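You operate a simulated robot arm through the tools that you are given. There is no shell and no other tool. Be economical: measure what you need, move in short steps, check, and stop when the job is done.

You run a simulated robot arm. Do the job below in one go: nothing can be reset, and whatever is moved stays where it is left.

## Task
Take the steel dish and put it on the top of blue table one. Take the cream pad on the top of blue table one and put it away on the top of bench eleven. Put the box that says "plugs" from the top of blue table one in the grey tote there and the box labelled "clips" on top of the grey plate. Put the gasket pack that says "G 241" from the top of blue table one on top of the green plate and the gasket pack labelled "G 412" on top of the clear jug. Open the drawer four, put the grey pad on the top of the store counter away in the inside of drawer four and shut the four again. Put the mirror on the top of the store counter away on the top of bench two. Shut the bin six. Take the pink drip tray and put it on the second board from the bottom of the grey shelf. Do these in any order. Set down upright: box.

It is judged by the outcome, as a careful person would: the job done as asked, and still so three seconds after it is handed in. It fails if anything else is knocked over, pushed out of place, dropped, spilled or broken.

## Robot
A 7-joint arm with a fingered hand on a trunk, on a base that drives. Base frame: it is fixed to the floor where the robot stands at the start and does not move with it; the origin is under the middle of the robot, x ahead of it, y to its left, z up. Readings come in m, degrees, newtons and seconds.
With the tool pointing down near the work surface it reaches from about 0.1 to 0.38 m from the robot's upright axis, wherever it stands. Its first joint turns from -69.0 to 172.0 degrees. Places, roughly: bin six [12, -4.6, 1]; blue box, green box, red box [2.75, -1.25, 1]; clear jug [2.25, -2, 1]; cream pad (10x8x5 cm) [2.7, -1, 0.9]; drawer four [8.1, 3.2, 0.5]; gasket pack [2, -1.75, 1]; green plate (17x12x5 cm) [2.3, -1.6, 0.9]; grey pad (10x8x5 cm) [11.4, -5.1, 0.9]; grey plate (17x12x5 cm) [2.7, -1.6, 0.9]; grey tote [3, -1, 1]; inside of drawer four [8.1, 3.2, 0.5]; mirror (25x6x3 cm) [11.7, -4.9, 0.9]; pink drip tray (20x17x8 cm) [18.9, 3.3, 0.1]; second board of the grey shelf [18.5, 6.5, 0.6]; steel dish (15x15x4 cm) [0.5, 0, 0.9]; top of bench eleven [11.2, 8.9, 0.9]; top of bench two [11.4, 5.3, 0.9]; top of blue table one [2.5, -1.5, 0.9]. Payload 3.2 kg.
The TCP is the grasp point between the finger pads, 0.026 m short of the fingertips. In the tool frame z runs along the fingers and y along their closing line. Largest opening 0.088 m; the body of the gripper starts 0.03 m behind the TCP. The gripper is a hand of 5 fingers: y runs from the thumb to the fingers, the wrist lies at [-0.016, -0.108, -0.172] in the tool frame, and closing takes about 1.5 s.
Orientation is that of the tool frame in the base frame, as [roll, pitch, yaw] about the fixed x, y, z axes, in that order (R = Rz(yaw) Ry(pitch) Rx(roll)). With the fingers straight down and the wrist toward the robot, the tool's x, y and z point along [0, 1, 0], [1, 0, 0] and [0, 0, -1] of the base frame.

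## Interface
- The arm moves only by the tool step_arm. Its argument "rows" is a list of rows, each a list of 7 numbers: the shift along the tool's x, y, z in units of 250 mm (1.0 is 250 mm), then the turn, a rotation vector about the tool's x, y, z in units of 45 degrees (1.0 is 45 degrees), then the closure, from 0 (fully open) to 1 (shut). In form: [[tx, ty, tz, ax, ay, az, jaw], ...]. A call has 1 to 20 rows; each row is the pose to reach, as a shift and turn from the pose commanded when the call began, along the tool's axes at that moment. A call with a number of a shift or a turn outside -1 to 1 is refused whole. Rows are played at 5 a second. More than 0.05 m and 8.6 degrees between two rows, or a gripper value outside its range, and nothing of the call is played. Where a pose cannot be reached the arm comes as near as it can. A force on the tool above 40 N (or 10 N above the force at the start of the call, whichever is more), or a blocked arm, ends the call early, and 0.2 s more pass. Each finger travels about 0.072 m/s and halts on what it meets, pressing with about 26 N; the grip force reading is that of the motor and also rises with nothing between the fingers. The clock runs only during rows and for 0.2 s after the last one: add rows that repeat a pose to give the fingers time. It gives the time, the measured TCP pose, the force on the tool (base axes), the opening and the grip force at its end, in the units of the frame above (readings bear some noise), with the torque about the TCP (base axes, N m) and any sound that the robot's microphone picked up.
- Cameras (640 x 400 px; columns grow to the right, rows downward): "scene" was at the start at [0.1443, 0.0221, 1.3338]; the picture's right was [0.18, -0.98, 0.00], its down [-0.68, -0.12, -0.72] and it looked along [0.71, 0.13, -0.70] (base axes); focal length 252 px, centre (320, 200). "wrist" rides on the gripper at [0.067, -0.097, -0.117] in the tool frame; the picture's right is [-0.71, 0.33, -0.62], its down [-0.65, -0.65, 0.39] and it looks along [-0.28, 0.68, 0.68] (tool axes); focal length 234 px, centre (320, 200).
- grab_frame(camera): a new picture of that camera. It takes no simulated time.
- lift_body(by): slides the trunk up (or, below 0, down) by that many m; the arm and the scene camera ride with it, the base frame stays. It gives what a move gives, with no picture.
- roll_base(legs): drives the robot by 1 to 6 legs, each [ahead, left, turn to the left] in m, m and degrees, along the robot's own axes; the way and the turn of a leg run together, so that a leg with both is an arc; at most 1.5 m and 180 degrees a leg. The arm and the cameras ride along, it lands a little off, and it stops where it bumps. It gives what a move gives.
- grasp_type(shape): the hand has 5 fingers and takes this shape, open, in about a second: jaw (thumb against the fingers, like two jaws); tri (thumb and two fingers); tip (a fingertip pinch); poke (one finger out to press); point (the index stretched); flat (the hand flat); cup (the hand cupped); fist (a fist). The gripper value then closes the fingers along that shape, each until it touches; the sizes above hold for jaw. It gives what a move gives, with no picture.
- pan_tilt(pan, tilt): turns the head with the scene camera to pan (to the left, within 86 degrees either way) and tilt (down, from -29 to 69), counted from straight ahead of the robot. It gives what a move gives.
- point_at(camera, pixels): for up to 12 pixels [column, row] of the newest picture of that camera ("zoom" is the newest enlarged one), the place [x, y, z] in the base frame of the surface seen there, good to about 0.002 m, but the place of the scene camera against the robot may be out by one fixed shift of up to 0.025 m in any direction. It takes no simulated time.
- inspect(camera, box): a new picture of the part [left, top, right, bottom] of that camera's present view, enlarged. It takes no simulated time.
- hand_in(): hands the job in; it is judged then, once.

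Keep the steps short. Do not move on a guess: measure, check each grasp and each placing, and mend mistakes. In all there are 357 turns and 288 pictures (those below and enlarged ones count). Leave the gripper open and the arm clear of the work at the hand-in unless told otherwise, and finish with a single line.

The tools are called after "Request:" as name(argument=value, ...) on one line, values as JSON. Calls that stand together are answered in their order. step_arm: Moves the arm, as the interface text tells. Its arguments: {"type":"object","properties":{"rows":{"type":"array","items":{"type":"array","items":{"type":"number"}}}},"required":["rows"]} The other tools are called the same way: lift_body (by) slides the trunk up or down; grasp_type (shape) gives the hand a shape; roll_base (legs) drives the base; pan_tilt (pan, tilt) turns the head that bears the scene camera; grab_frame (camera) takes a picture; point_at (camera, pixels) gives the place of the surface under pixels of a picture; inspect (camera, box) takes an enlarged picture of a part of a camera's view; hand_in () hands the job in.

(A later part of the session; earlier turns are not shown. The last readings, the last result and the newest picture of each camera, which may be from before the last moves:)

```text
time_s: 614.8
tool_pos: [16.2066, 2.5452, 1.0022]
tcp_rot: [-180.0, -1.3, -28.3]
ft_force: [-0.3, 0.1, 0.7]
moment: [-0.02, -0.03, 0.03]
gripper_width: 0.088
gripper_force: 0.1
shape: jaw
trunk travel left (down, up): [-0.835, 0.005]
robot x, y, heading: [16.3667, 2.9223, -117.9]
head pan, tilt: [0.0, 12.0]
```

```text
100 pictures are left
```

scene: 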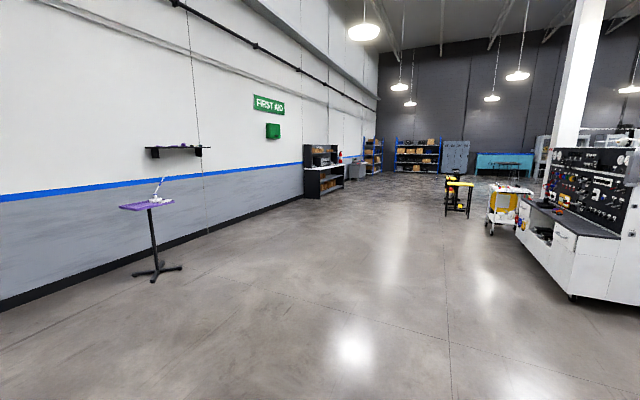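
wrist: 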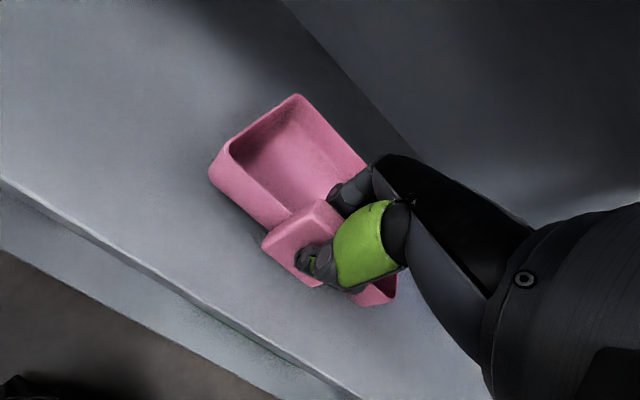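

The store counter is the dark unit ahead at (325,175). Floor is clear; drive 6.8 m toward it.

Request:
roll_base(legs=[[0, 0, -10.3], [1.5, 0, 0], [1.5, 0, 0], [1.5, 0, 0], [1.5, 0, 0], [0.8, 0, 0]])

Request:
roll_base(legs=[[0, 0, 65]])

Request:
pan_tilt(pan=-15, tilt=22)

Request:
grab_frame(camera="scene")

```text
time_s: 647.8
tool_pos: [11.8918, -2.7082, 1.0004]
tcp_rot: [-179.9, -1.4, -39.9]
ft_force: [-0.3, 1.0, 0.1]
moment: [-0.04, -0.01, 0.02]
gripper_width: 0.0878
gripper_force: 0.1
shape: jaw
trunk travel left (down, up): [-0.835, 0.005]
robot x, y, heading: [12.126, -2.3736, -129.8]
head pan, tilt: [0.0, 12.0]
```

```text
time_s: 651.1
tool_pos: [12.33, -2.7272, 1.001]
tcp_rot: [180.0, -1.3, 24.9]
ft_force: [0.1, 0.5, 0.1]
moment: [0.0, -0.03, -0.01]
gripper_width: 0.0883
gripper_force: 0.0
shape: jaw
trunk travel left (down, up): [-0.835, 0.005]
robot x, y, heading: [12.125, -2.3743, -65.0]
head pan, tilt: [0.0, 12.0]
```

```text
time_s: 651.8
tool_pos: [12.3309, -2.7276, 1.0009]
tcp_rot: [180.0, -1.3, 24.9]
ft_force: [0.0, -0.5, -0.1]
moment: [0.0, 0.01, 0.02]
gripper_width: 0.0878
gripper_force: 0.0
shape: jaw
trunk travel left (down, up): [-0.835, 0.005]
robot x, y, heading: [12.1257, -2.3715, -65.0]
head pan, tilt: [-15.0, 22.0]
```

```text
99 pictures are left
```

scene: 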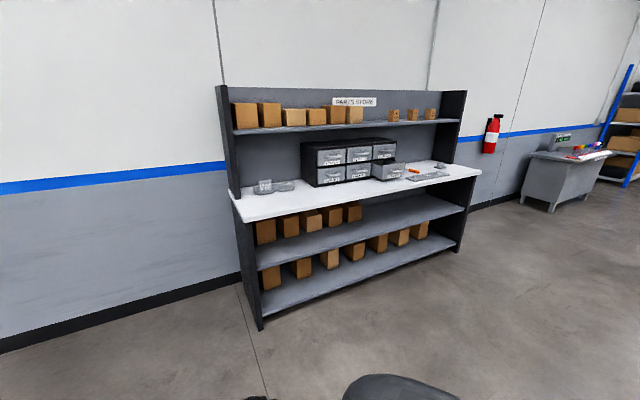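

Request:
inspect(camera="scene", box=[220, 120, 480, 240])

Request:
point_at(camera="scene", pixels=[[265, 188], [285, 186], [330, 160], [330, 175], [390, 170], [408, 172], [428, 176], [442, 166], [240, 222], [476, 172], [262, 325], [455, 248]])

```text
2.46 times, centred on (350, 180) of scene
```

zoom: 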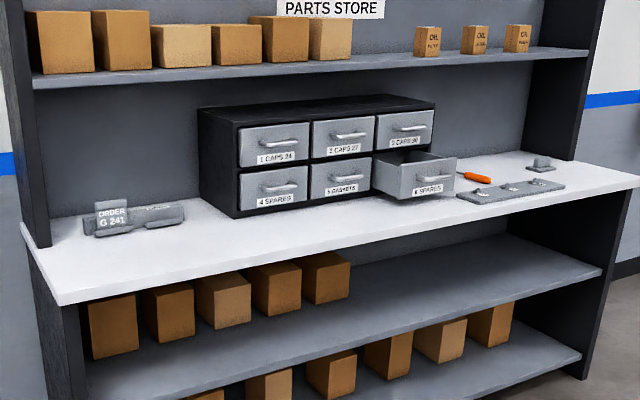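

```text
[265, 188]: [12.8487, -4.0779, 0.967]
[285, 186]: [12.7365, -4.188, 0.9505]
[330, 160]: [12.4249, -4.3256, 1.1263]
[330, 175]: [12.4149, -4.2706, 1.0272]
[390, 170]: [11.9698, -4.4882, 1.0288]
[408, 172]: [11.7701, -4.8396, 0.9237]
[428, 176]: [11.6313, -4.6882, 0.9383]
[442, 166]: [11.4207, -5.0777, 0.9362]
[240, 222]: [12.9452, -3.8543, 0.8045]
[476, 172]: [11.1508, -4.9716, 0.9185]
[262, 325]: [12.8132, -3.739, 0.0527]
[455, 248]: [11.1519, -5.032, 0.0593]
```

"6 SPARES" bin is the open one at bottom right; the small grey knobbed piece at (442,166) and strip/orange tool lie to its right. Move in front (heading -53°) for a closer look.

Request:
roll_base(legs=[[0, 0, 12], [0, -1.4, 0], [0.72, 0, 0]])

Request:
pan_tilt(pan=0, tilt=35)

Request:
grab_frame(camera="scene")

Request:
grab_frame(camera="wrist")

```text
time_s: 663.1
tool_pos: [11.7196, -4.1046, 1.0011]
tcp_rot: [180.0, -1.2, 36.2]
ft_force: [0.6, -0.3, -1.0]
moment: [0.0, 0.01, 0.0]
gripper_width: 0.0882
gripper_force: 0.0
shape: jaw
trunk travel left (down, up): [-0.835, 0.005]
robot x, y, heading: [11.4474, -3.7981, -53.6]
head pan, tilt: [-15.0, 22.0]
```

```text
time_s: 663.9
tool_pos: [11.7193, -4.1047, 1.0016]
tcp_rot: [-180.0, -1.3, 36.3]
ft_force: [-0.4, 0.3, 0.3]
moment: [0.0, -0.05, 0.05]
gripper_width: 0.0874
gripper_force: 0.1
shape: jaw
trunk travel left (down, up): [-0.835, 0.005]
robot x, y, heading: [11.4487, -3.8015, -53.4]
head pan, tilt: [0.0, 35.0]
```

```text
97 pictures are left
```

scene: 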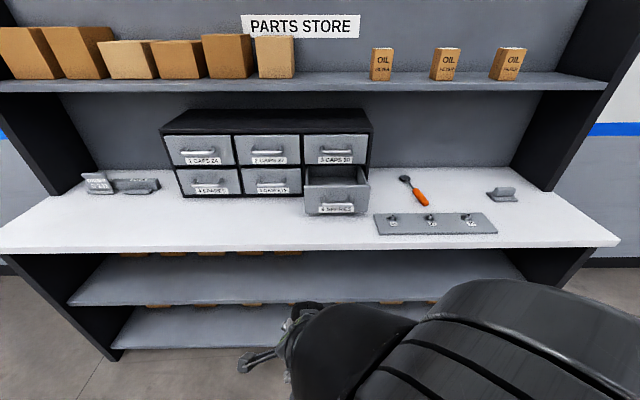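

```text
96 pictures are left
```

wrist: 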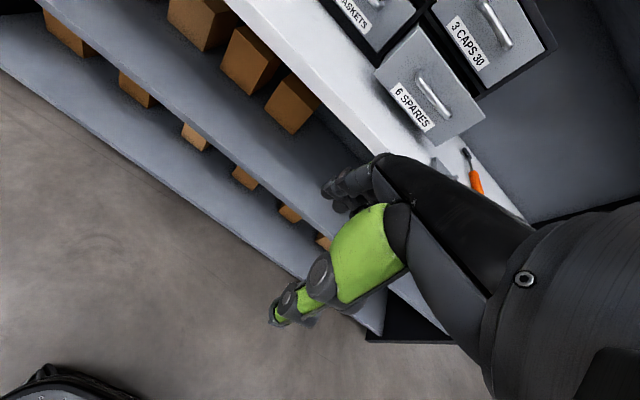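

Bin six protrudes. Measure its front, its neighbours' plane, the counter edge, the mirror, pad and strip.

Request:
point_at(camera="scene", pixels=[[345, 197], [320, 215], [366, 213], [306, 193], [275, 192], [337, 158], [330, 249], [405, 180], [420, 198], [497, 193], [515, 197], [380, 220]])

Request:
inspect(camera="scene", box=[290, 130, 530, 260])

Request:
point_at(camera="wrist", pixels=[[420, 110], [395, 75], [450, 130], [380, 70], [480, 190], [470, 160], [440, 25], [340, 60], [435, 95]])

```text
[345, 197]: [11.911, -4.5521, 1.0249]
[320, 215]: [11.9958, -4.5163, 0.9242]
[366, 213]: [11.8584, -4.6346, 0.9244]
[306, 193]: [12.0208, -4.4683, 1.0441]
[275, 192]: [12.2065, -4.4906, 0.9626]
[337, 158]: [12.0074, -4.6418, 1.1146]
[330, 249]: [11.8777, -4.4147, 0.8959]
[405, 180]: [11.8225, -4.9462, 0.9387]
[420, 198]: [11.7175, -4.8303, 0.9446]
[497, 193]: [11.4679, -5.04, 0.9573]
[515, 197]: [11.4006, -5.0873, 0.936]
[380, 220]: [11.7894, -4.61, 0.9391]
```

```text
2.67 times, centred on (410, 195) of scene
```

zoom: 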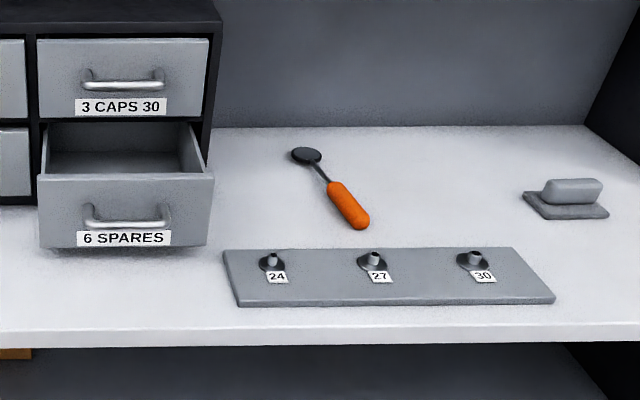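

```text
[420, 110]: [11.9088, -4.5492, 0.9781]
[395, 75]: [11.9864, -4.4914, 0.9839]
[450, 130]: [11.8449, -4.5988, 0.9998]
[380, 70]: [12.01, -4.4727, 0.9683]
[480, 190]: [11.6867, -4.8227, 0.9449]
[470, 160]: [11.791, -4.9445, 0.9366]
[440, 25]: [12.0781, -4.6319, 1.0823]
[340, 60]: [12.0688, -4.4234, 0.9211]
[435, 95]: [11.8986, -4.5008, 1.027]
```

Bin six sticks out ~13 cm. I'll close the hand, tilt the fingers 45° forward and push it in by the front. First tilt, then position.

Request:
step_arm(rows=[[0, 0, 0, -0.17, 0, 0, 0.4], [0, 0, 0, -0.34, 0, 0, 0.7], [0, 0, 0, -0.51, 0, 0, 1], [0, 0, 0, -0.68, 0, 0, 1], [0, 0, 0, -0.85, 0, 0, 1], [0, 0, 0, -1.0, 0, 0, 1]])

Request:
roll_base(legs=[[0, -0.094, 0], [0.3, 0, 0]])

Request:
grab_frame(camera="scene")

Request:
grab_frame(camera="wrist")

```text
time_s: 665.3
tool_pos: [11.721, -4.1082, 1.0039]
tcp_rot: [135.1, -2.7, 35.2]
ft_force: [-0.1, 0.3, -0.4]
moment: [0.02, 0.0, 0.02]
gripper_width: 0.0
gripper_force: 25.8
shape: jaw
trunk travel left (down, up): [-0.835, 0.005]
robot x, y, heading: [11.4465, -3.797, -53.4]
head pan, tilt: [0.0, 35.0]
```

```text
time_s: 668.1
tool_pos: [11.8195, -4.4056, 1.0023]
tcp_rot: [135.2, -2.3, 35.1]
ft_force: [0.1, -0.2, 0.4]
moment: [0.02, 0.03, 0.01]
gripper_width: 0.0
gripper_force: 25.7
shape: jaw
trunk travel left (down, up): [-0.835, 0.005]
robot x, y, heading: [11.5503, -4.0916, -53.3]
head pan, tilt: [0.0, 35.0]
```

```text
94 pictures are left
```

scene: 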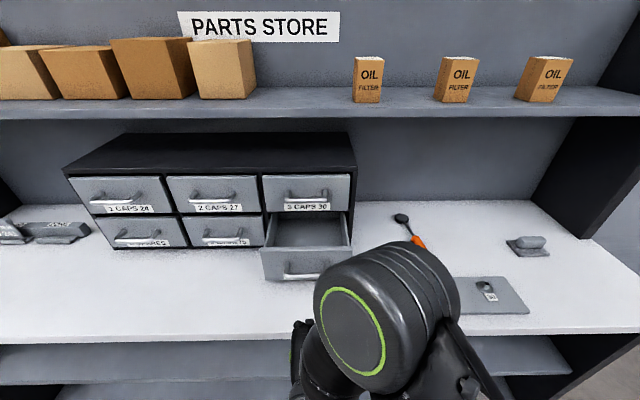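

```text
93 pictures are left
```

wrist: 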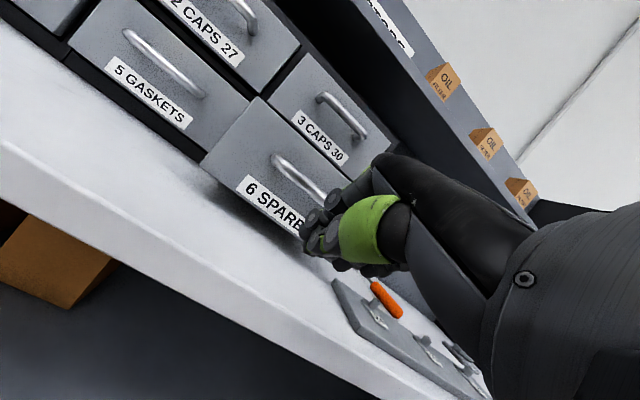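

Aligned with bin six. Base ahead 9 cm, then push with the arm forward in steps.

Request:
roll_base(legs=[[0.09, 0, 0]])

Request:
step_arm(rows=[[0, 0.05, 0.05, 0, 0, 0, 1], [0, 0.1, 0.1, 0, 0, 0, 1], [0, 0.15, 0.15, 0, 0, 0, 1], [0, 0.2, 0.2, 0, 0, 0, 1], [0, 0.25, 0.25, 0, 0, 0, 1], [0, 0.3, 0.3, 0, 0, 0, 1], [0, 0.35, 0.35, 0, 0, 0, 1]])

Request:
grab_frame(camera="scene")

```text
time_s: 669.2
tool_pos: [11.873, -4.4799, 1.0032]
tcp_rot: [135.4, -2.5, 34.7]
ft_force: [-0.4, -0.4, -0.1]
moment: [0.01, 0.01, 0.0]
gripper_width: 0.0
gripper_force: 26.1
shape: jaw
trunk travel left (down, up): [-0.835, 0.005]
robot x, y, heading: [11.6027, -4.1661, -53.6]
head pan, tilt: [0.0, 35.0]
```

```text
time_s: 670.8
tool_pos: [11.9451, -4.5826, 1.0008]
tcp_rot: [135.4, -2.5, 34.7]
ft_force: [-1.5, 1.7, -1.0]
moment: [-0.02, -0.01, 0.0]
gripper_width: 0.0
gripper_force: 25.6
shape: jaw
trunk travel left (down, up): [-0.835, 0.005]
robot x, y, heading: [11.6018, -4.1681, -53.5]
head pan, tilt: [0.0, 35.0]
```

```text
92 pictures are left
```

scene: 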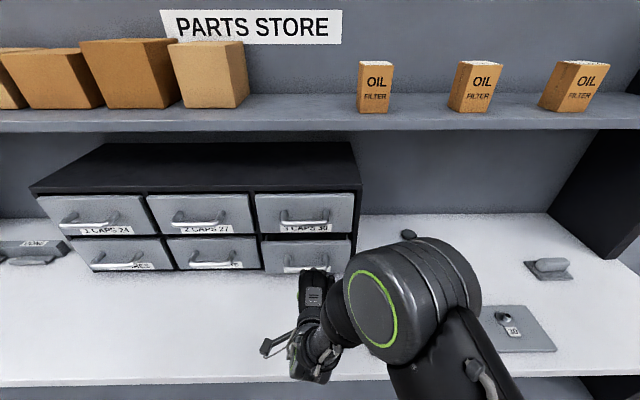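

Almost shut; push up to 3 cm further until it resists.

Request:
step_arm(rows=[[0, 0.02, 0.02, 0, 0, 0, 1], [0, 0.04, 0.04, 0, 0, 0, 1], [0, 0.06, 0.06, 0, 0, 0, 1], [0, 0.08, 0.08, 0, 0, 0, 1]])

Request:
inspect(camera="scene", box=[160, 180, 400, 300])

```text
time_s: 671.8
tool_pos: [11.9574, -4.5994, 1.0013]
tcp_rot: [135.3, -2.5, 34.8]
ft_force: [-9.5, 12.4, -0.2]
moment: [-0.23, -0.16, -0.16]
gripper_width: 0.0001
gripper_force: 25.7
shape: jaw
trunk travel left (down, up): [-0.835, 0.005]
robot x, y, heading: [11.6027, -4.1655, -53.4]
head pan, tilt: [0.0, 35.0]
```

```text
2.67 times, centred on (280, 240) of scene
```

zoom: 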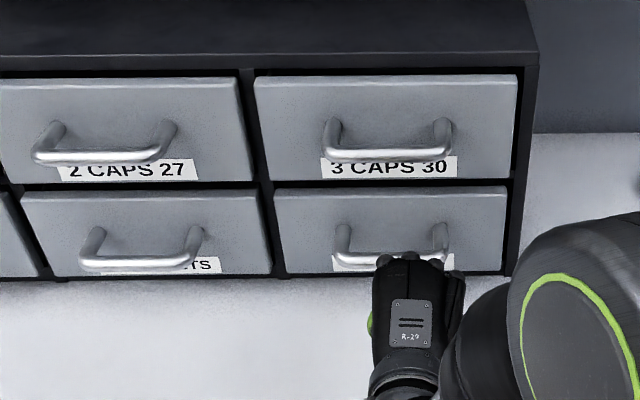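

Bin six is shut (15 N resistance, flush). Retract, un-tilt the hand and test how far it can yaw, since the mirror's handle points toward me.

Request:
step_arm(rows=[[0, -0.1, -0.1, 0, 0, 0, 1], [0, -0.22, -0.22, 0, 0, 0, 1], [0, -0.34, -0.34, 0, 0, 0, 1]])

Request:
roll_base(legs=[[-0.25, 0, 0]])

Request:
step_arm(rows=[[0, 0, 0, 0.17, 0, 0, 0.5], [0, 0, 0, 0.34, 0, 0, 0], [0, 0, 0, 0.51, 0, 0, 0], [0, 0, 0, 0.68, 0, 0, 0], [0, 0, 0, 0.85, 0, 0, 0], [0, 0, 0, 1.0, 0, 0, 0]])

Request:
step_arm(rows=[[0, 0, 0, 0, 0, 0.16, 0], [0, 0, 0, 0, 0, 0.32, 0], [0, 0, 0, 0, 0, 0.48, 0], [0, 0, 0, 0, 0, 0.64, 0], [0, 0, 0, 0, 0, 0.8, 0], [0, 0, 0, 0, 0, 0.96, 0]])

```text
time_s: 672.6
tool_pos: [11.8909, -4.5061, 1.0008]
tcp_rot: [135.2, -2.6, 34.8]
ft_force: [-0.3, -0.5, 0.4]
moment: [-0.01, 0.0, 0.02]
gripper_width: 0.0002
gripper_force: 26.1
shape: jaw
trunk travel left (down, up): [-0.835, 0.005]
robot x, y, heading: [11.6073, -4.1665, -53.8]
head pan, tilt: [0.0, 35.0]
```

```text
time_s: 674.4
tool_pos: [11.7422, -4.305, 1.0012]
tcp_rot: [135.3, -2.5, 34.8]
ft_force: [0.5, -0.4, 0.6]
moment: [0.0, 0.01, 0.01]
gripper_width: 0.0
gripper_force: 25.8
shape: jaw
trunk travel left (down, up): [-0.835, 0.005]
robot x, y, heading: [11.4591, -3.9641, -53.4]
head pan, tilt: [0.0, 35.0]
```

```text
time_s: 675.8
tool_pos: [11.7432, -4.3034, 1.0004]
tcp_rot: [-179.4, -2.6, 34.7]
ft_force: [0.5, 0.1, 0.0]
moment: [0.01, 0.01, -0.01]
gripper_width: 0.0876
gripper_force: 0.1
shape: jaw
trunk travel left (down, up): [-0.835, 0.005]
robot x, y, heading: [11.4544, -3.9647, -53.7]
head pan, tilt: [0.0, 35.0]
```

```text
time_s: 677.2
tool_pos: [11.7435, -4.3046, 1.0024]
tcp_rot: [-178.1, -1.6, -8.7]
ft_force: [0.0, 0.3, -0.2]
moment: [-0.03, 0.0, 0.05]
gripper_width: 0.0879
gripper_force: 0.1
shape: jaw
trunk travel left (down, up): [-0.835, 0.005]
robot x, y, heading: [11.4549, -3.9667, -53.5]
head pan, tilt: [0.0, 35.0]
```

Yaw −43° works. Continue another 40°.

Request:
step_arm(rows=[[0, 0, 0, 0, 0, 0.16, 0], [0, 0, 0, 0, 0, 0.32, 0], [0, 0, 0, 0, 0, 0.48, 0], [0, 0, 0, 0, 0, 0.64, 0], [0, 0, 0, 0, 0, 0.8, 0], [0, 0, 0, 0, 0, 0.89, 0]])

Request:
grab_frame(camera="wrist")

Request:
grab_frame(camera="scene")

```text
time_s: 678.6
tool_pos: [11.7427, -4.3169, 1.0127]
tcp_rot: [-174.1, -0.1, -51.5]
ft_force: [0.0, 0.0, -0.4]
moment: [0.0, 0.0, 0.02]
gripper_width: 0.0882
gripper_force: 0.1
shape: jaw
trunk travel left (down, up): [-0.835, 0.005]
robot x, y, heading: [11.4564, -3.9671, -53.8]
head pan, tilt: [0.0, 35.0]
```

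```text
90 pictures are left
```

wrist: 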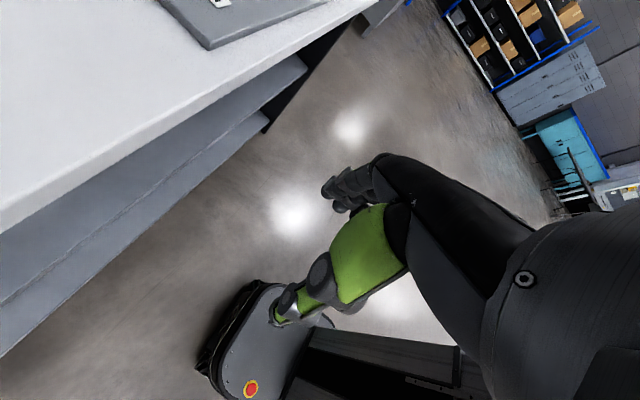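

```text
89 pictures are left
```

scene: 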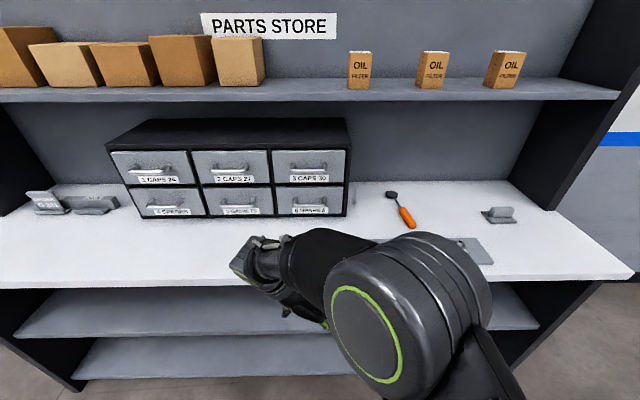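

The hand can yaw 90°. Measure the mirror precisely.

Request:
inspect(camera="scene", box=[360, 170, 540, 270])

Request:
point_at(camera="zoom", pixels=[[110, 82], [100, 80], [145, 135], [165, 175], [185, 205], [155, 155], [130, 110], [490, 155], [455, 170], [530, 175], [495, 140], [470, 165]])

```text
3.56 times, centred on (450, 220) of scene
```

zoom: 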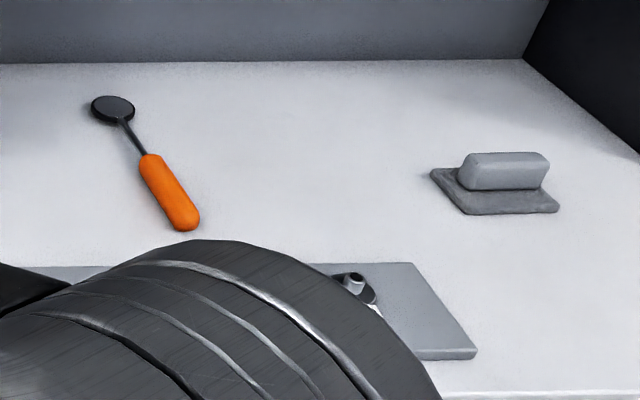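

```text
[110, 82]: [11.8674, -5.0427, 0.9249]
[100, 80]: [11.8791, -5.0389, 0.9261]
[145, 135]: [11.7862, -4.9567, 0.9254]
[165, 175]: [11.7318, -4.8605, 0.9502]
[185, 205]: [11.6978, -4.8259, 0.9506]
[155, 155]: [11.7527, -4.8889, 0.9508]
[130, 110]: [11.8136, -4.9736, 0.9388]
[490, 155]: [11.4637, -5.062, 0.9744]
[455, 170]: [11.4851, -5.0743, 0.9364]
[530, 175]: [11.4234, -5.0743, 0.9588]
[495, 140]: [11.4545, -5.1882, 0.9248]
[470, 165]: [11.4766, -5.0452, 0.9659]
```

Handle centre ≈(11.722,-4.854), top 0.949, axis −49°. Slide right 0.34, ahead 0.33.

Request:
roll_base(legs=[[0, -0.342, 0], [0.325, 0, 0]])

Request:
step_arm(rows=[[0.1, 0, 0, -0.06, 0, 0, 0], [0.2, 0, 0, -0.12, 0, 0, 0]])

Request:
grab_frame(camera="wrist")

Request:
grab_frame(camera="scene")

```text
time_s: 682.6
tool_pos: [11.6557, -4.7795, 1.0083]
tcp_rot: [-174.3, 0.2, -51.1]
ft_force: [-0.1, 0.3, 0.0]
moment: [0.02, -0.02, 0.0]
gripper_width: 0.0877
gripper_force: 0.0
shape: jaw
trunk travel left (down, up): [-0.835, 0.005]
robot x, y, heading: [11.3667, -4.4273, -53.5]
head pan, tilt: [0.0, 35.0]
```

```text
time_s: 683.2
tool_pos: [11.6864, -4.8211, 1.0089]
tcp_rot: [-179.7, 0.4, -51.7]
ft_force: [0.0, 0.4, -0.5]
moment: [0.02, 0.02, -0.01]
gripper_width: 0.0879
gripper_force: 0.1
shape: jaw
trunk travel left (down, up): [-0.835, 0.005]
robot x, y, heading: [11.3696, -4.4307, -53.6]
head pan, tilt: [0.0, 35.0]
```

```text
87 pictures are left
```

wrist: 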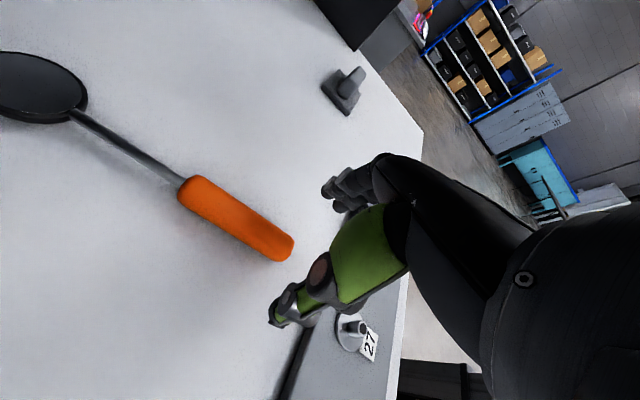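

```text
86 pictures are left
```

scene: 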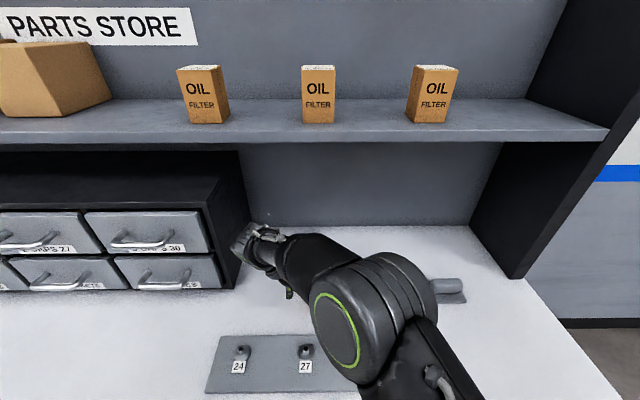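

Request:
point_at(camera="wrist", pixels=[[190, 190], [285, 245], [237, 216], [225, 225], [250, 215], [270, 260], [50, 90], [120, 145]])

```text
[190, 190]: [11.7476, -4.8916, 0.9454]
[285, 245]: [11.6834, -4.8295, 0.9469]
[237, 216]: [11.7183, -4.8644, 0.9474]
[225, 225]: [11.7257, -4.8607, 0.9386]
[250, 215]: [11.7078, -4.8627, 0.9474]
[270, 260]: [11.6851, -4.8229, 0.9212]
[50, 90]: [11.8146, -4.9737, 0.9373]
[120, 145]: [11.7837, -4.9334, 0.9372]
```

Handle axis ≈−46°. Move 5.9 cm along it, turn 6°, then descend to 0.953.

Request:
step_arm(rows=[[0.08, 0, 0, 0, 0, -0.04, 0], [0.16, 0, 0, 0, 0, -0.08, 0], [0.236, 0.005, 0, 0, 0, -0.127, 0], [0.236, 0.005, 0.1, 0, 0, -0.127, 0], [0.236, 0.005, 0.19, 0, 0, -0.127, 0]])

Request:
grab_frame(camera="wrist")

```text
time_s: 684.4
tool_pos: [11.7232, -4.8639, 0.9594]
tcp_rot: [-179.9, 0.2, -45.5]
ft_force: [1.0, -0.5, 0.1]
moment: [0.02, 0.01, 0.04]
gripper_width: 0.0878
gripper_force: 0.1
shape: jaw
trunk travel left (down, up): [-0.835, 0.005]
robot x, y, heading: [11.3692, -4.4289, -53.6]
head pan, tilt: [0.0, 35.0]
```

```text
85 pictures are left
```

wrist: 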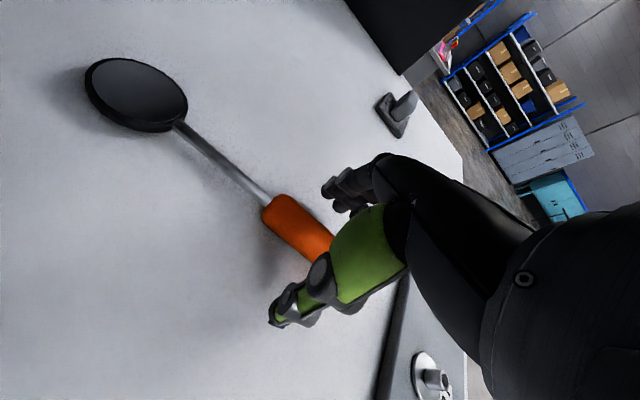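

Handle lies between thumb and fingers. Lower 7 mm, close, lift 4 cm.

Request:
step_arm(rows=[[0, 0, 0.026, 0, 0, 0, 0], [0, 0, 0.026, 0, 0, 0, 0.4], [0, 0, 0.026, 0, 0, 0, 0.7], [0, 0, 0.026, 0, 0, 0, 1], [0, 0, 0.026, 0, 0, 0, 1], [0, 0, 0.026, 0, 0, 0, 1], [0, 0, 0.026, 0, 0, 0, 1]])

Request:
step_arm(rows=[[0, 0, -0.06, 0, 0, 0, 1], [0, 0, -0.16, 0, 0, 0, 1], [0, 0, -0.3, 0, 0, 0, 1]])

Request:
grab_frame(camera="wrist")

```text
time_s: 686.0
tool_pos: [11.7235, -4.8632, 0.9541]
tcp_rot: [-179.8, 0.3, -45.5]
ft_force: [-1.1, -0.6, -0.5]
moment: [-0.02, 0.01, -0.01]
gripper_width: 0.0212
gripper_force: 25.6
shape: jaw
trunk travel left (down, up): [-0.835, 0.005]
robot x, y, heading: [11.3677, -4.4305, -53.4]
head pan, tilt: [0.0, 35.0]
```

```text
time_s: 686.8
tool_pos: [11.7229, -4.8627, 1.0298]
tcp_rot: [-179.8, 0.3, -45.4]
ft_force: [-0.2, 0.5, -0.7]
moment: [0.03, 0.03, 0.05]
gripper_width: 0.0214
gripper_force: 26.0
shape: jaw
trunk travel left (down, up): [-0.835, 0.005]
robot x, y, heading: [11.3709, -4.4303, -53.3]
head pan, tilt: [0.0, 35.0]
```

```text
84 pictures are left
```

wrist: 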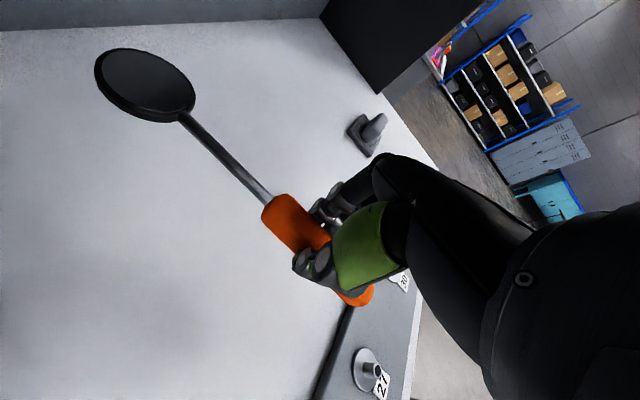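

Mirror held level. Back off, turn to face bench two (north) and look.

Request:
roll_base(legs=[[-0.6, 0, 0], [0, 0, 142]])

Request:
pan_tilt(pan=0, tilt=12)

Request:
grab_frame(camera="scene")

```text
time_s: 696.0
tool_pos: [11.0115, -3.3886, 1.0289]
tcp_rot: [-179.8, 0.2, 95.5]
ft_force: [-0.2, -0.5, -0.6]
moment: [-0.03, 0.01, -0.01]
gripper_width: 0.0215
gripper_force: 25.9
shape: jaw
trunk travel left (down, up): [-0.835, 0.005]
robot x, y, heading: [11.0147, -3.9429, 87.4]
head pan, tilt: [0.0, 35.0]
```

```text
time_s: 696.9
tool_pos: [11.0132, -3.3878, 1.0286]
tcp_rot: [-179.7, 0.2, 95.5]
ft_force: [0.1, 0.3, -2.0]
moment: [-0.03, 0.01, 0.05]
gripper_width: 0.0215
gripper_force: 25.9
shape: jaw
trunk travel left (down, up): [-0.835, 0.005]
robot x, y, heading: [11.0133, -3.9503, 87.7]
head pan, tilt: [0.0, 12.0]
```

```text
83 pictures are left
```

scene: 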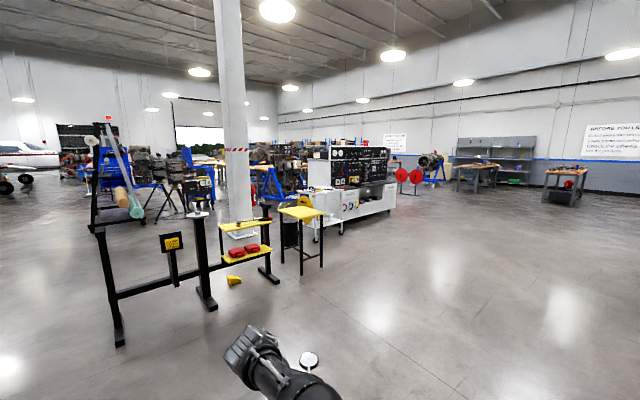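

Request:
point_at(camera="scene", pixels=[[278, 285], [300, 275], [322, 268], [340, 236], [392, 213], [316, 243], [402, 192], [435, 182], [275, 195], [285, 235], [240, 215]])

Request:
inspect(camera="scene", box=[180, 120, 460, 290])

```text
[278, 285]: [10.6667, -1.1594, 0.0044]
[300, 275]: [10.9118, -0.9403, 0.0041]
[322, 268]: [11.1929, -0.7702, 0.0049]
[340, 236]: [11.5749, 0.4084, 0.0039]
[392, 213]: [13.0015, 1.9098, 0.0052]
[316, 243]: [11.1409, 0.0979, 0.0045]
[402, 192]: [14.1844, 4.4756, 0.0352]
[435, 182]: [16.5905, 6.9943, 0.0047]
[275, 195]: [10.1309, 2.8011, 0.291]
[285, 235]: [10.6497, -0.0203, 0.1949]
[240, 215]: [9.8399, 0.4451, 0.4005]
```

```text
2.29 times, centred on (320, 205) of scene
```

zoom: 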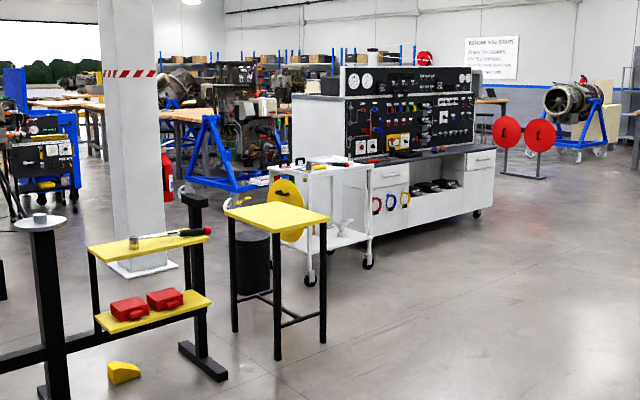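

Route round the white console's right end: (13.9,0.9) → (13.75,3.1) → (13.25,4.3).

Request:
roll_base(legs=[[0, 0, -28.5], [1.5, 0, 0], [1.5, 0, 0], [1.5, 0, 0], [1.15, 0, 0]])

Request:
roll_base(legs=[[0, 0, 34.8], [1.3, 0, 0], [0.9, 0, 0]])

Request:
pan_tilt(pan=25, tilt=22)

Request:
grab_frame(camera="scene")

```text
time_s: 725.3
tool_pos: [14.1255, 1.4346, 1.0296]
tcp_rot: [-179.8, 0.2, 67.5]
ft_force: [-0.3, 0.9, -1.4]
moment: [-0.02, -0.01, 0.02]
gripper_width: 0.0213
gripper_force: 25.9
shape: jaw
trunk travel left (down, up): [-0.835, 0.005]
robot x, y, heading: [13.8625, 0.9371, 59.5]
head pan, tilt: [0.0, 12.0]
```

```text
time_s: 737.9
tool_pos: [13.6512, 3.7092, 1.0289]
tcp_rot: [-179.8, 0.2, 101.4]
ft_force: [0.3, -0.2, -1.0]
moment: [-0.04, -0.02, -0.02]
gripper_width: 0.0215
gripper_force: 26.3
shape: jaw
trunk travel left (down, up): [-0.835, 0.005]
robot x, y, heading: [13.7071, 3.15, 93.7]
head pan, tilt: [0.0, 12.0]
```

```text
time_s: 738.8
tool_pos: [13.6518, 3.7094, 1.029]
tcp_rot: [-179.9, 0.2, 101.4]
ft_force: [-0.5, 0.7, -1.1]
moment: [-0.01, -0.02, -0.01]
gripper_width: 0.0212
gripper_force: 25.8
shape: jaw
trunk travel left (down, up): [-0.835, 0.005]
robot x, y, heading: [13.711, 3.1524, 93.6]
head pan, tilt: [25.0, 22.0]
```

```text
81 pictures are left
```

scene: 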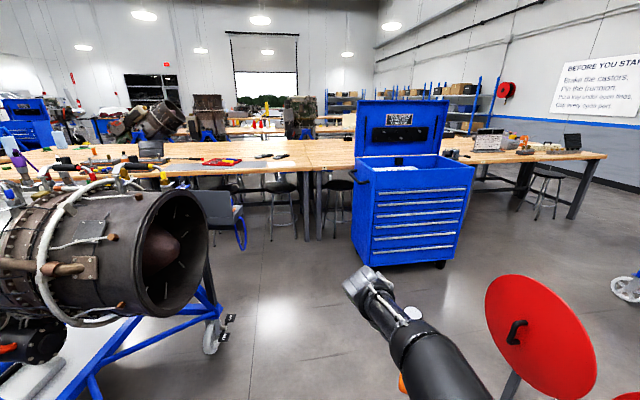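

Request:
inspect(camera="scene", box=[140, 110, 380, 250])

Request:
point_at(camera="scene", pixels=[[312, 170], [280, 165], [230, 172], [220, 162], [265, 156], [340, 158], [215, 345], [235, 245], [285, 190], [340, 185], [355, 235], [170, 180]])

```text
2.67 times, centred on (260, 180) of scene
```

zoom: 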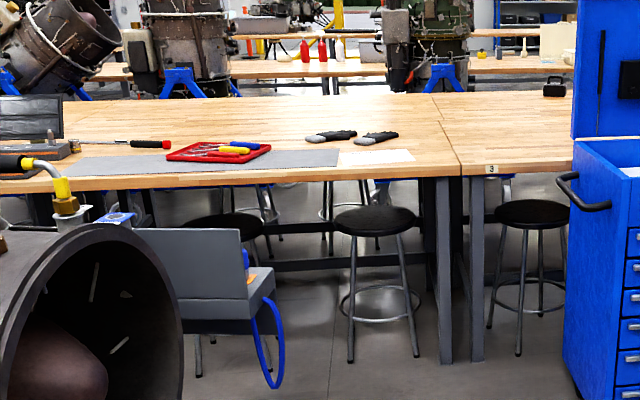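

```text
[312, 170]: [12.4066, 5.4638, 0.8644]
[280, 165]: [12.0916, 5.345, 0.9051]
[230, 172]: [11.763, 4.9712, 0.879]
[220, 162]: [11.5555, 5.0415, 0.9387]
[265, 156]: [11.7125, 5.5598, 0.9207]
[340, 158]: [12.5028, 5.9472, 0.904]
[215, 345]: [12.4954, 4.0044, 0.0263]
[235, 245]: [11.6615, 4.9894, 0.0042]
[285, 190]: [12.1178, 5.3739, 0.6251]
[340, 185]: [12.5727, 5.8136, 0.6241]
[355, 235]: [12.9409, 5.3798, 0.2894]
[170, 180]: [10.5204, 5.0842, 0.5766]
```

Request:
point_at(camera="zoom", pixels=[[415, 160], [340, 165], [410, 150], [455, 160], [432, 105], [400, 135], [440, 140], [345, 175], [320, 110], [420, 170], [350, 205], [225, 225]])

```text
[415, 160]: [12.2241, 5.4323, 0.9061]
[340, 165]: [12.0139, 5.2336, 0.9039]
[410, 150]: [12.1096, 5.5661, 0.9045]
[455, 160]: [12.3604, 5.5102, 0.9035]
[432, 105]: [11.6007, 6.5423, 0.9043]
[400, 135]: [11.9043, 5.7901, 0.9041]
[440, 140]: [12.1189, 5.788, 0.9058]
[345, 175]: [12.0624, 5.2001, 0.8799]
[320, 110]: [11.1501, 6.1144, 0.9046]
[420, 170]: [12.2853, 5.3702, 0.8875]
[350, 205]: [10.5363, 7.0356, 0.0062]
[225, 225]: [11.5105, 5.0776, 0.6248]
```

Sticker "3" is right of the seam, so bench two is left of it; a free strip lies between the paper and the seam. Approach there with heading ~127°.

Request:
roll_base(legs=[[0, 0, 27.9], [1.17, 0, 0], [0, 0, 6], [0.88, -0.17, 0]])

Request:
pan_tilt(pan=0, tilt=45)

Request:
grab_frame(camera="scene")

Request:
grab_frame(camera="wrist")

```text
time_s: 750.9
tool_pos: [12.33, 5.3673, 1.0289]
tcp_rot: [-179.8, 0.2, 135.5]
ft_force: [-0.2, -0.3, -1.0]
moment: [-0.02, 0.03, 0.0]
gripper_width: 0.0214
gripper_force: 26.2
shape: jaw
trunk travel left (down, up): [-0.835, 0.005]
robot x, y, heading: [12.6934, 4.9379, 127.6]
head pan, tilt: [25.0, 22.0]
```

```text
time_s: 751.8
tool_pos: [12.3293, 5.3672, 1.0291]
tcp_rot: [-179.8, 0.2, 135.5]
ft_force: [0.1, -1.1, -1.4]
moment: [-0.01, -0.02, 0.02]
gripper_width: 0.0215
gripper_force: 26.1
shape: jaw
trunk travel left (down, up): [-0.835, 0.005]
robot x, y, heading: [12.6873, 4.9398, 127.7]
head pan, tilt: [0.0, 45.0]
```

```text
79 pictures are left
```

scene: 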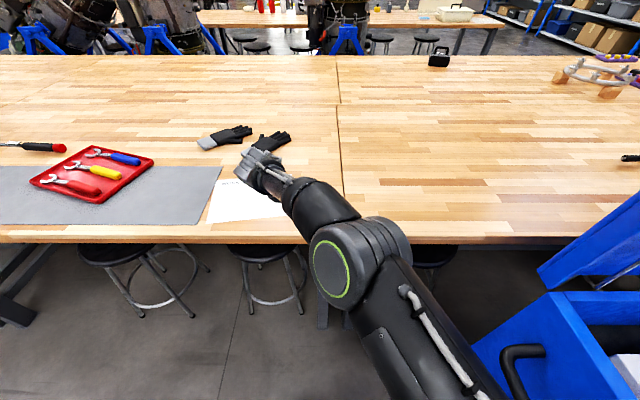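

```text
78 pictures are left
```

wrist: 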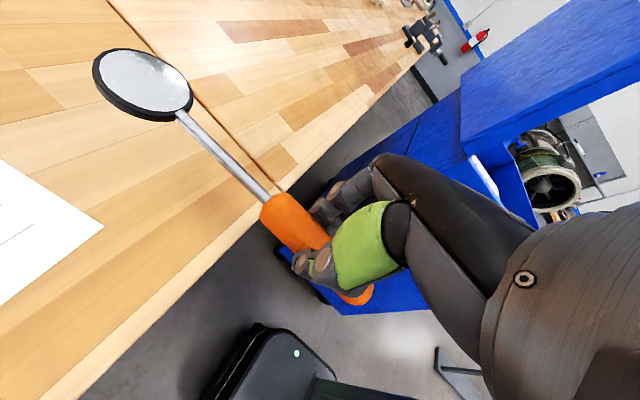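

Request:
point_at(camera="wrist", pixels=[[102, 228], [262, 165], [200, 100], [255, 205], [170, 300], [150, 85], [230, 170], [5, 165]])

```text
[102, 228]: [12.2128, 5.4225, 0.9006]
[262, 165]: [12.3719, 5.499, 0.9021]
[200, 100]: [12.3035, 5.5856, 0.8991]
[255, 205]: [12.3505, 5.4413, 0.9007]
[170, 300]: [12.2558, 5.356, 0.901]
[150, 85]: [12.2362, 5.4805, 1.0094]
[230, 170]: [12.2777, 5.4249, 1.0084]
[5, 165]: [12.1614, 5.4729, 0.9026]
```

Spot target for the TCP: (12.288,5.465), TCP height 0.934. Base ahead 0.10, arm 2.7 cm to the right, then lower.

Request:
roll_base(legs=[[0.1, 0, 0]])

Request:
step_arm(rows=[[0, 0.055, 0.05, 0, 0, 0, 1], [0, 0.11, 0.1, 0, 0, 0, 1]])

Request:
lift_body(by=-0.055)

Request:
grab_frame(camera="wrist")

```text
time_s: 753.0
tool_pos: [12.2691, 5.4454, 1.0295]
tcp_rot: [-179.8, 0.2, 135.5]
ft_force: [-1.5, 0.5, -0.6]
moment: [-0.02, -0.01, 0.0]
gripper_width: 0.0215
gripper_force: 25.6
shape: jaw
trunk travel left (down, up): [-0.835, 0.005]
robot x, y, heading: [12.629, 5.017, 127.6]
head pan, tilt: [0.0, 45.0]
```

```text
time_s: 753.6
tool_pos: [12.2892, 5.4667, 1.0032]
tcp_rot: [-179.8, 0.3, 135.4]
ft_force: [0.2, -0.3, -0.5]
moment: [-0.02, -0.02, 0.01]
gripper_width: 0.0216
gripper_force: 25.8
shape: jaw
trunk travel left (down, up): [-0.835, 0.005]
robot x, y, heading: [12.6288, 5.0134, 127.5]
head pan, tilt: [0.0, 45.0]
```

```text
time_s: 754.5
tool_pos: [12.2888, 5.466, 0.949]
tcp_rot: [-179.8, 0.2, 135.4]
ft_force: [-0.4, 0.1, -1.4]
moment: [0.01, 0.01, 0.0]
gripper_width: 0.0215
gripper_force: 26.2
shape: jaw
trunk travel left (down, up): [-0.78, 0.06]
robot x, y, heading: [12.6281, 5.0167, 127.2]
head pan, tilt: [0.0, 45.0]
```

```text
77 pictures are left
```

wrist: 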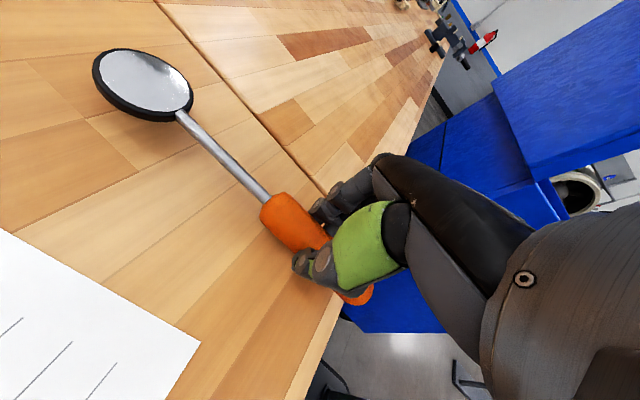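

Move 2.5 cm further in along the handle, then lower to contact.

Request:
step_arm(rows=[[0.05, 0, 0, 0, 0, 0, 1], [0.1, 0.012, 0.03, 0, 0, 0, 1]])

Request:
lift_body(by=-0.007)

Request:
lift_body(by=-0.004)

```text
time_s: 755.1
tool_pos: [12.2726, 5.4857, 0.941]
tcp_rot: [-179.8, 0.4, 135.4]
ft_force: [0.5, -0.3, -1.0]
moment: [0.01, 0.0, -0.02]
gripper_width: 0.021
gripper_force: 26.0
shape: jaw
trunk travel left (down, up): [-0.78, 0.06]
robot x, y, heading: [12.6304, 5.0169, 127.5]
head pan, tilt: [0.0, 45.0]
```

```text
time_s: 755.7
tool_pos: [12.2743, 5.4846, 0.9358]
tcp_rot: [-179.8, 0.2, 135.4]
ft_force: [0.0, 0.3, -0.4]
moment: [-0.05, -0.04, -0.02]
gripper_width: 0.0213
gripper_force: 25.8
shape: jaw
trunk travel left (down, up): [-0.773, 0.067]
robot x, y, heading: [12.631, 5.0156, 127.4]
head pan, tilt: [0.0, 45.0]
```

```text
time_s: 756.2
tool_pos: [12.2745, 5.4846, 0.9337]
tcp_rot: [-179.9, 0.0, 135.4]
ft_force: [-0.6, 0.1, 9.2]
moment: [0.04, 0.02, 0.0]
gripper_width: 0.0214
gripper_force: 26.1
shape: jaw
trunk travel left (down, up): [-0.769, 0.071]
robot x, y, heading: [12.6291, 5.0192, 127.6]
head pan, tilt: [0.0, 45.0]
```

Contact. Open and raise.

Request:
step_arm(rows=[[0, 0, -0.008, 0, 0, 0, 0.8], [0, 0, -0.008, 0, 0, 0, 0.5], [0, 0, -0.008, 0, 0, 0, 0.2], [0, 0, -0.008, 0, 0, 0, 0], [0, 0, -0.008, 0, 0, 0, 0], [0, 0, -0.008, 0, 0, 0, 0], [0, 0, -0.15, 0, 0, 0, 0], [0, 0, -0.3, 0, 0, 0, 0]])

Request:
lift_body(by=0.07)

Request:
grab_frame(camera="wrist")

```text
time_s: 758.0
tool_pos: [12.2738, 5.4845, 1.0075]
tcp_rot: [-179.8, 0.1, 135.4]
ft_force: [0.3, 0.0, 0.4]
moment: [0.0, 0.0, -0.01]
gripper_width: 0.0879
gripper_force: 0.1
shape: jaw
trunk travel left (down, up): [-0.769, 0.071]
robot x, y, heading: [12.6286, 5.0195, 127.8]
head pan, tilt: [0.0, 45.0]
```

```text
time_s: 759.1
tool_pos: [12.2744, 5.4862, 1.0766]
tcp_rot: [-179.8, 0.3, 135.5]
ft_force: [-0.9, 0.1, -0.5]
moment: [-0.01, 0.04, 0.05]
gripper_width: 0.0878
gripper_force: 0.0
shape: jaw
trunk travel left (down, up): [-0.839, 0.001]
robot x, y, heading: [12.6302, 5.0181, 127.5]
head pan, tilt: [0.0, 45.0]
```

```text
76 pictures are left
```

wrist: 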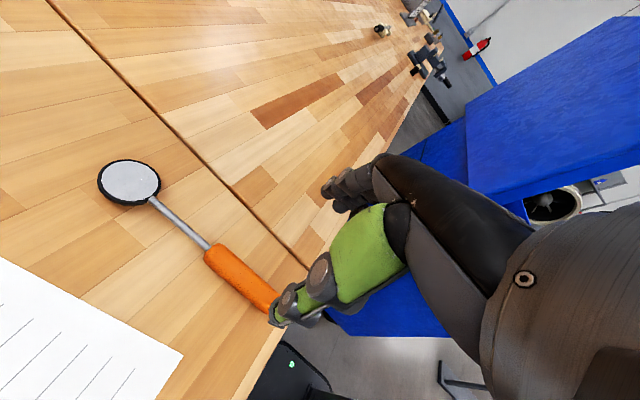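

The mirror lies on bench two. Now for the grey pad: drive back the same way to the store counter, restoring the hand's yaw on the way.

Request:
roll_base(legs=[[-0.88, 0.17, 0], [0, 0, -6], [-1.17, 0, 0], [0, 0, -28], [-1.2, 0, 0], [-1.0, 0, 0]])

Request:
step_arm(rows=[[0, 0, 0, 0, 0, -0.16, 0], [0, 0, 0, 0, 0, -0.32, 0], [0, 0, 0, 0, 0, -0.48, 0], [0, 0, 0, 0, 0, -0.64, 0], [0, 0, 0, 0, 0, -0.8, 0], [0, 0, 0, 0, 0, -0.96, 0]])

Request:
step_arm(rows=[[0, 0, 0, 0, 0, -0.16, 0], [0, 0, 0, 0, 0, -0.32, 0], [0, 0, 0, 0, 0, -0.48, 0], [0, 0, 0, 0, 0, -0.64, 0], [0, 0, 0, 0, 0, -0.8, 0], [0, 0, 0, 0, 0, -0.86, 0]])

```text
time_s: 781.8
tool_pos: [13.726, 1.6077, 1.077]
tcp_rot: [-179.7, 0.2, 101.6]
ft_force: [-0.4, 0.6, -0.4]
moment: [0.0, -0.03, 0.04]
gripper_width: 0.0878
gripper_force: 0.2
shape: jaw
trunk travel left (down, up): [-0.839, 0.001]
robot x, y, heading: [13.7548, 1.0198, 93.6]
head pan, tilt: [0.0, 45.0]
```

```text
time_s: 783.2
tool_pos: [13.7267, 1.6084, 1.0758]
tcp_rot: [-179.5, -0.1, 144.6]
ft_force: [0.3, 0.4, -0.2]
moment: [-0.01, 0.01, 0.02]
gripper_width: 0.0878
gripper_force: 0.0
shape: jaw
trunk travel left (down, up): [-0.839, 0.001]
robot x, y, heading: [13.7595, 1.0181, 93.7]
head pan, tilt: [0.0, 45.0]
```

```text
time_s: 784.6
tool_pos: [13.7242, 1.6085, 1.0763]
tcp_rot: [-179.9, -0.2, -176.3]
ft_force: [0.1, 0.4, 0.2]
moment: [0.0, 0.01, 0.0]
gripper_width: 0.0882
gripper_force: 0.2
shape: jaw
trunk travel left (down, up): [-0.839, 0.001]
robot x, y, heading: [13.7623, 1.021, 93.4]
head pan, tilt: [0.0, 45.0]
```

Drive to the grey pad's side of the counter.

Request:
roll_base(legs=[[0, 0, 148], [1.5, 0, 0], [1.5, 0, 0], [1.5, 0, 0], [1.5, 0, 0], [0, 0, 66]])

Request:
pan_tilt(pan=5, tilt=35)

Request:
grab_frame(camera="scene")

```text
time_s: 822.1
tool_pos: [11.2917, -4.7559, 1.0762]
tcp_rot: [-179.9, -0.2, 38.0]
ft_force: [0.2, -0.6, 0.3]
moment: [0.01, 0.01, -0.02]
gripper_width: 0.0876
gripper_force: 0.2
shape: jaw
trunk travel left (down, up): [-0.839, 0.001]
robot x, y, heading: [10.9245, -4.2913, -52.1]
head pan, tilt: [0.0, 45.0]
```

```text
time_s: 822.8
tool_pos: [11.2921, -4.7545, 1.0767]
tcp_rot: [-179.7, -0.2, 38.0]
ft_force: [-0.4, 0.6, 0.5]
moment: [-0.01, 0.04, 0.01]
gripper_width: 0.0878
gripper_force: 0.2
shape: jaw
trunk travel left (down, up): [-0.839, 0.001]
robot x, y, heading: [10.9284, -4.2881, -52.0]
head pan, tilt: [5.0, 35.0]
```

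```text
75 pictures are left
```

scene: 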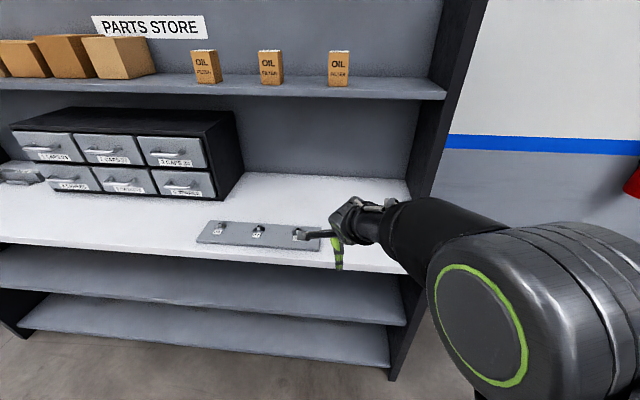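

Request:
grab_frame(camera="wrist")

Request:
inspect(camera="wrist", box=[180, 60, 400, 230])

```text
74 pictures are left
```

wrist: 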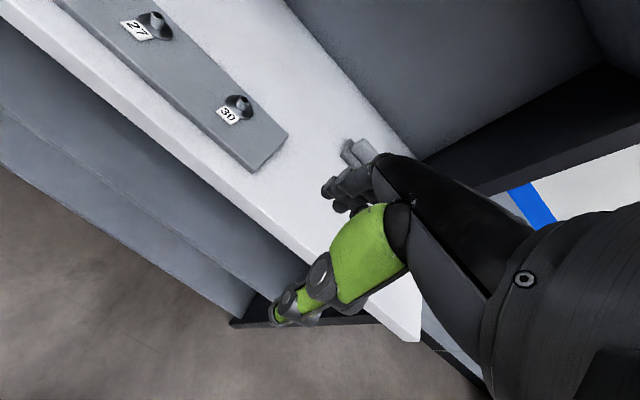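

```text
2.35 times, centred on (290, 145) of wrist
```

zoom: 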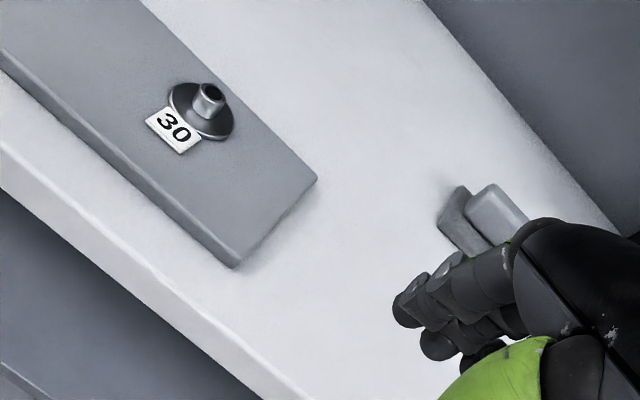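

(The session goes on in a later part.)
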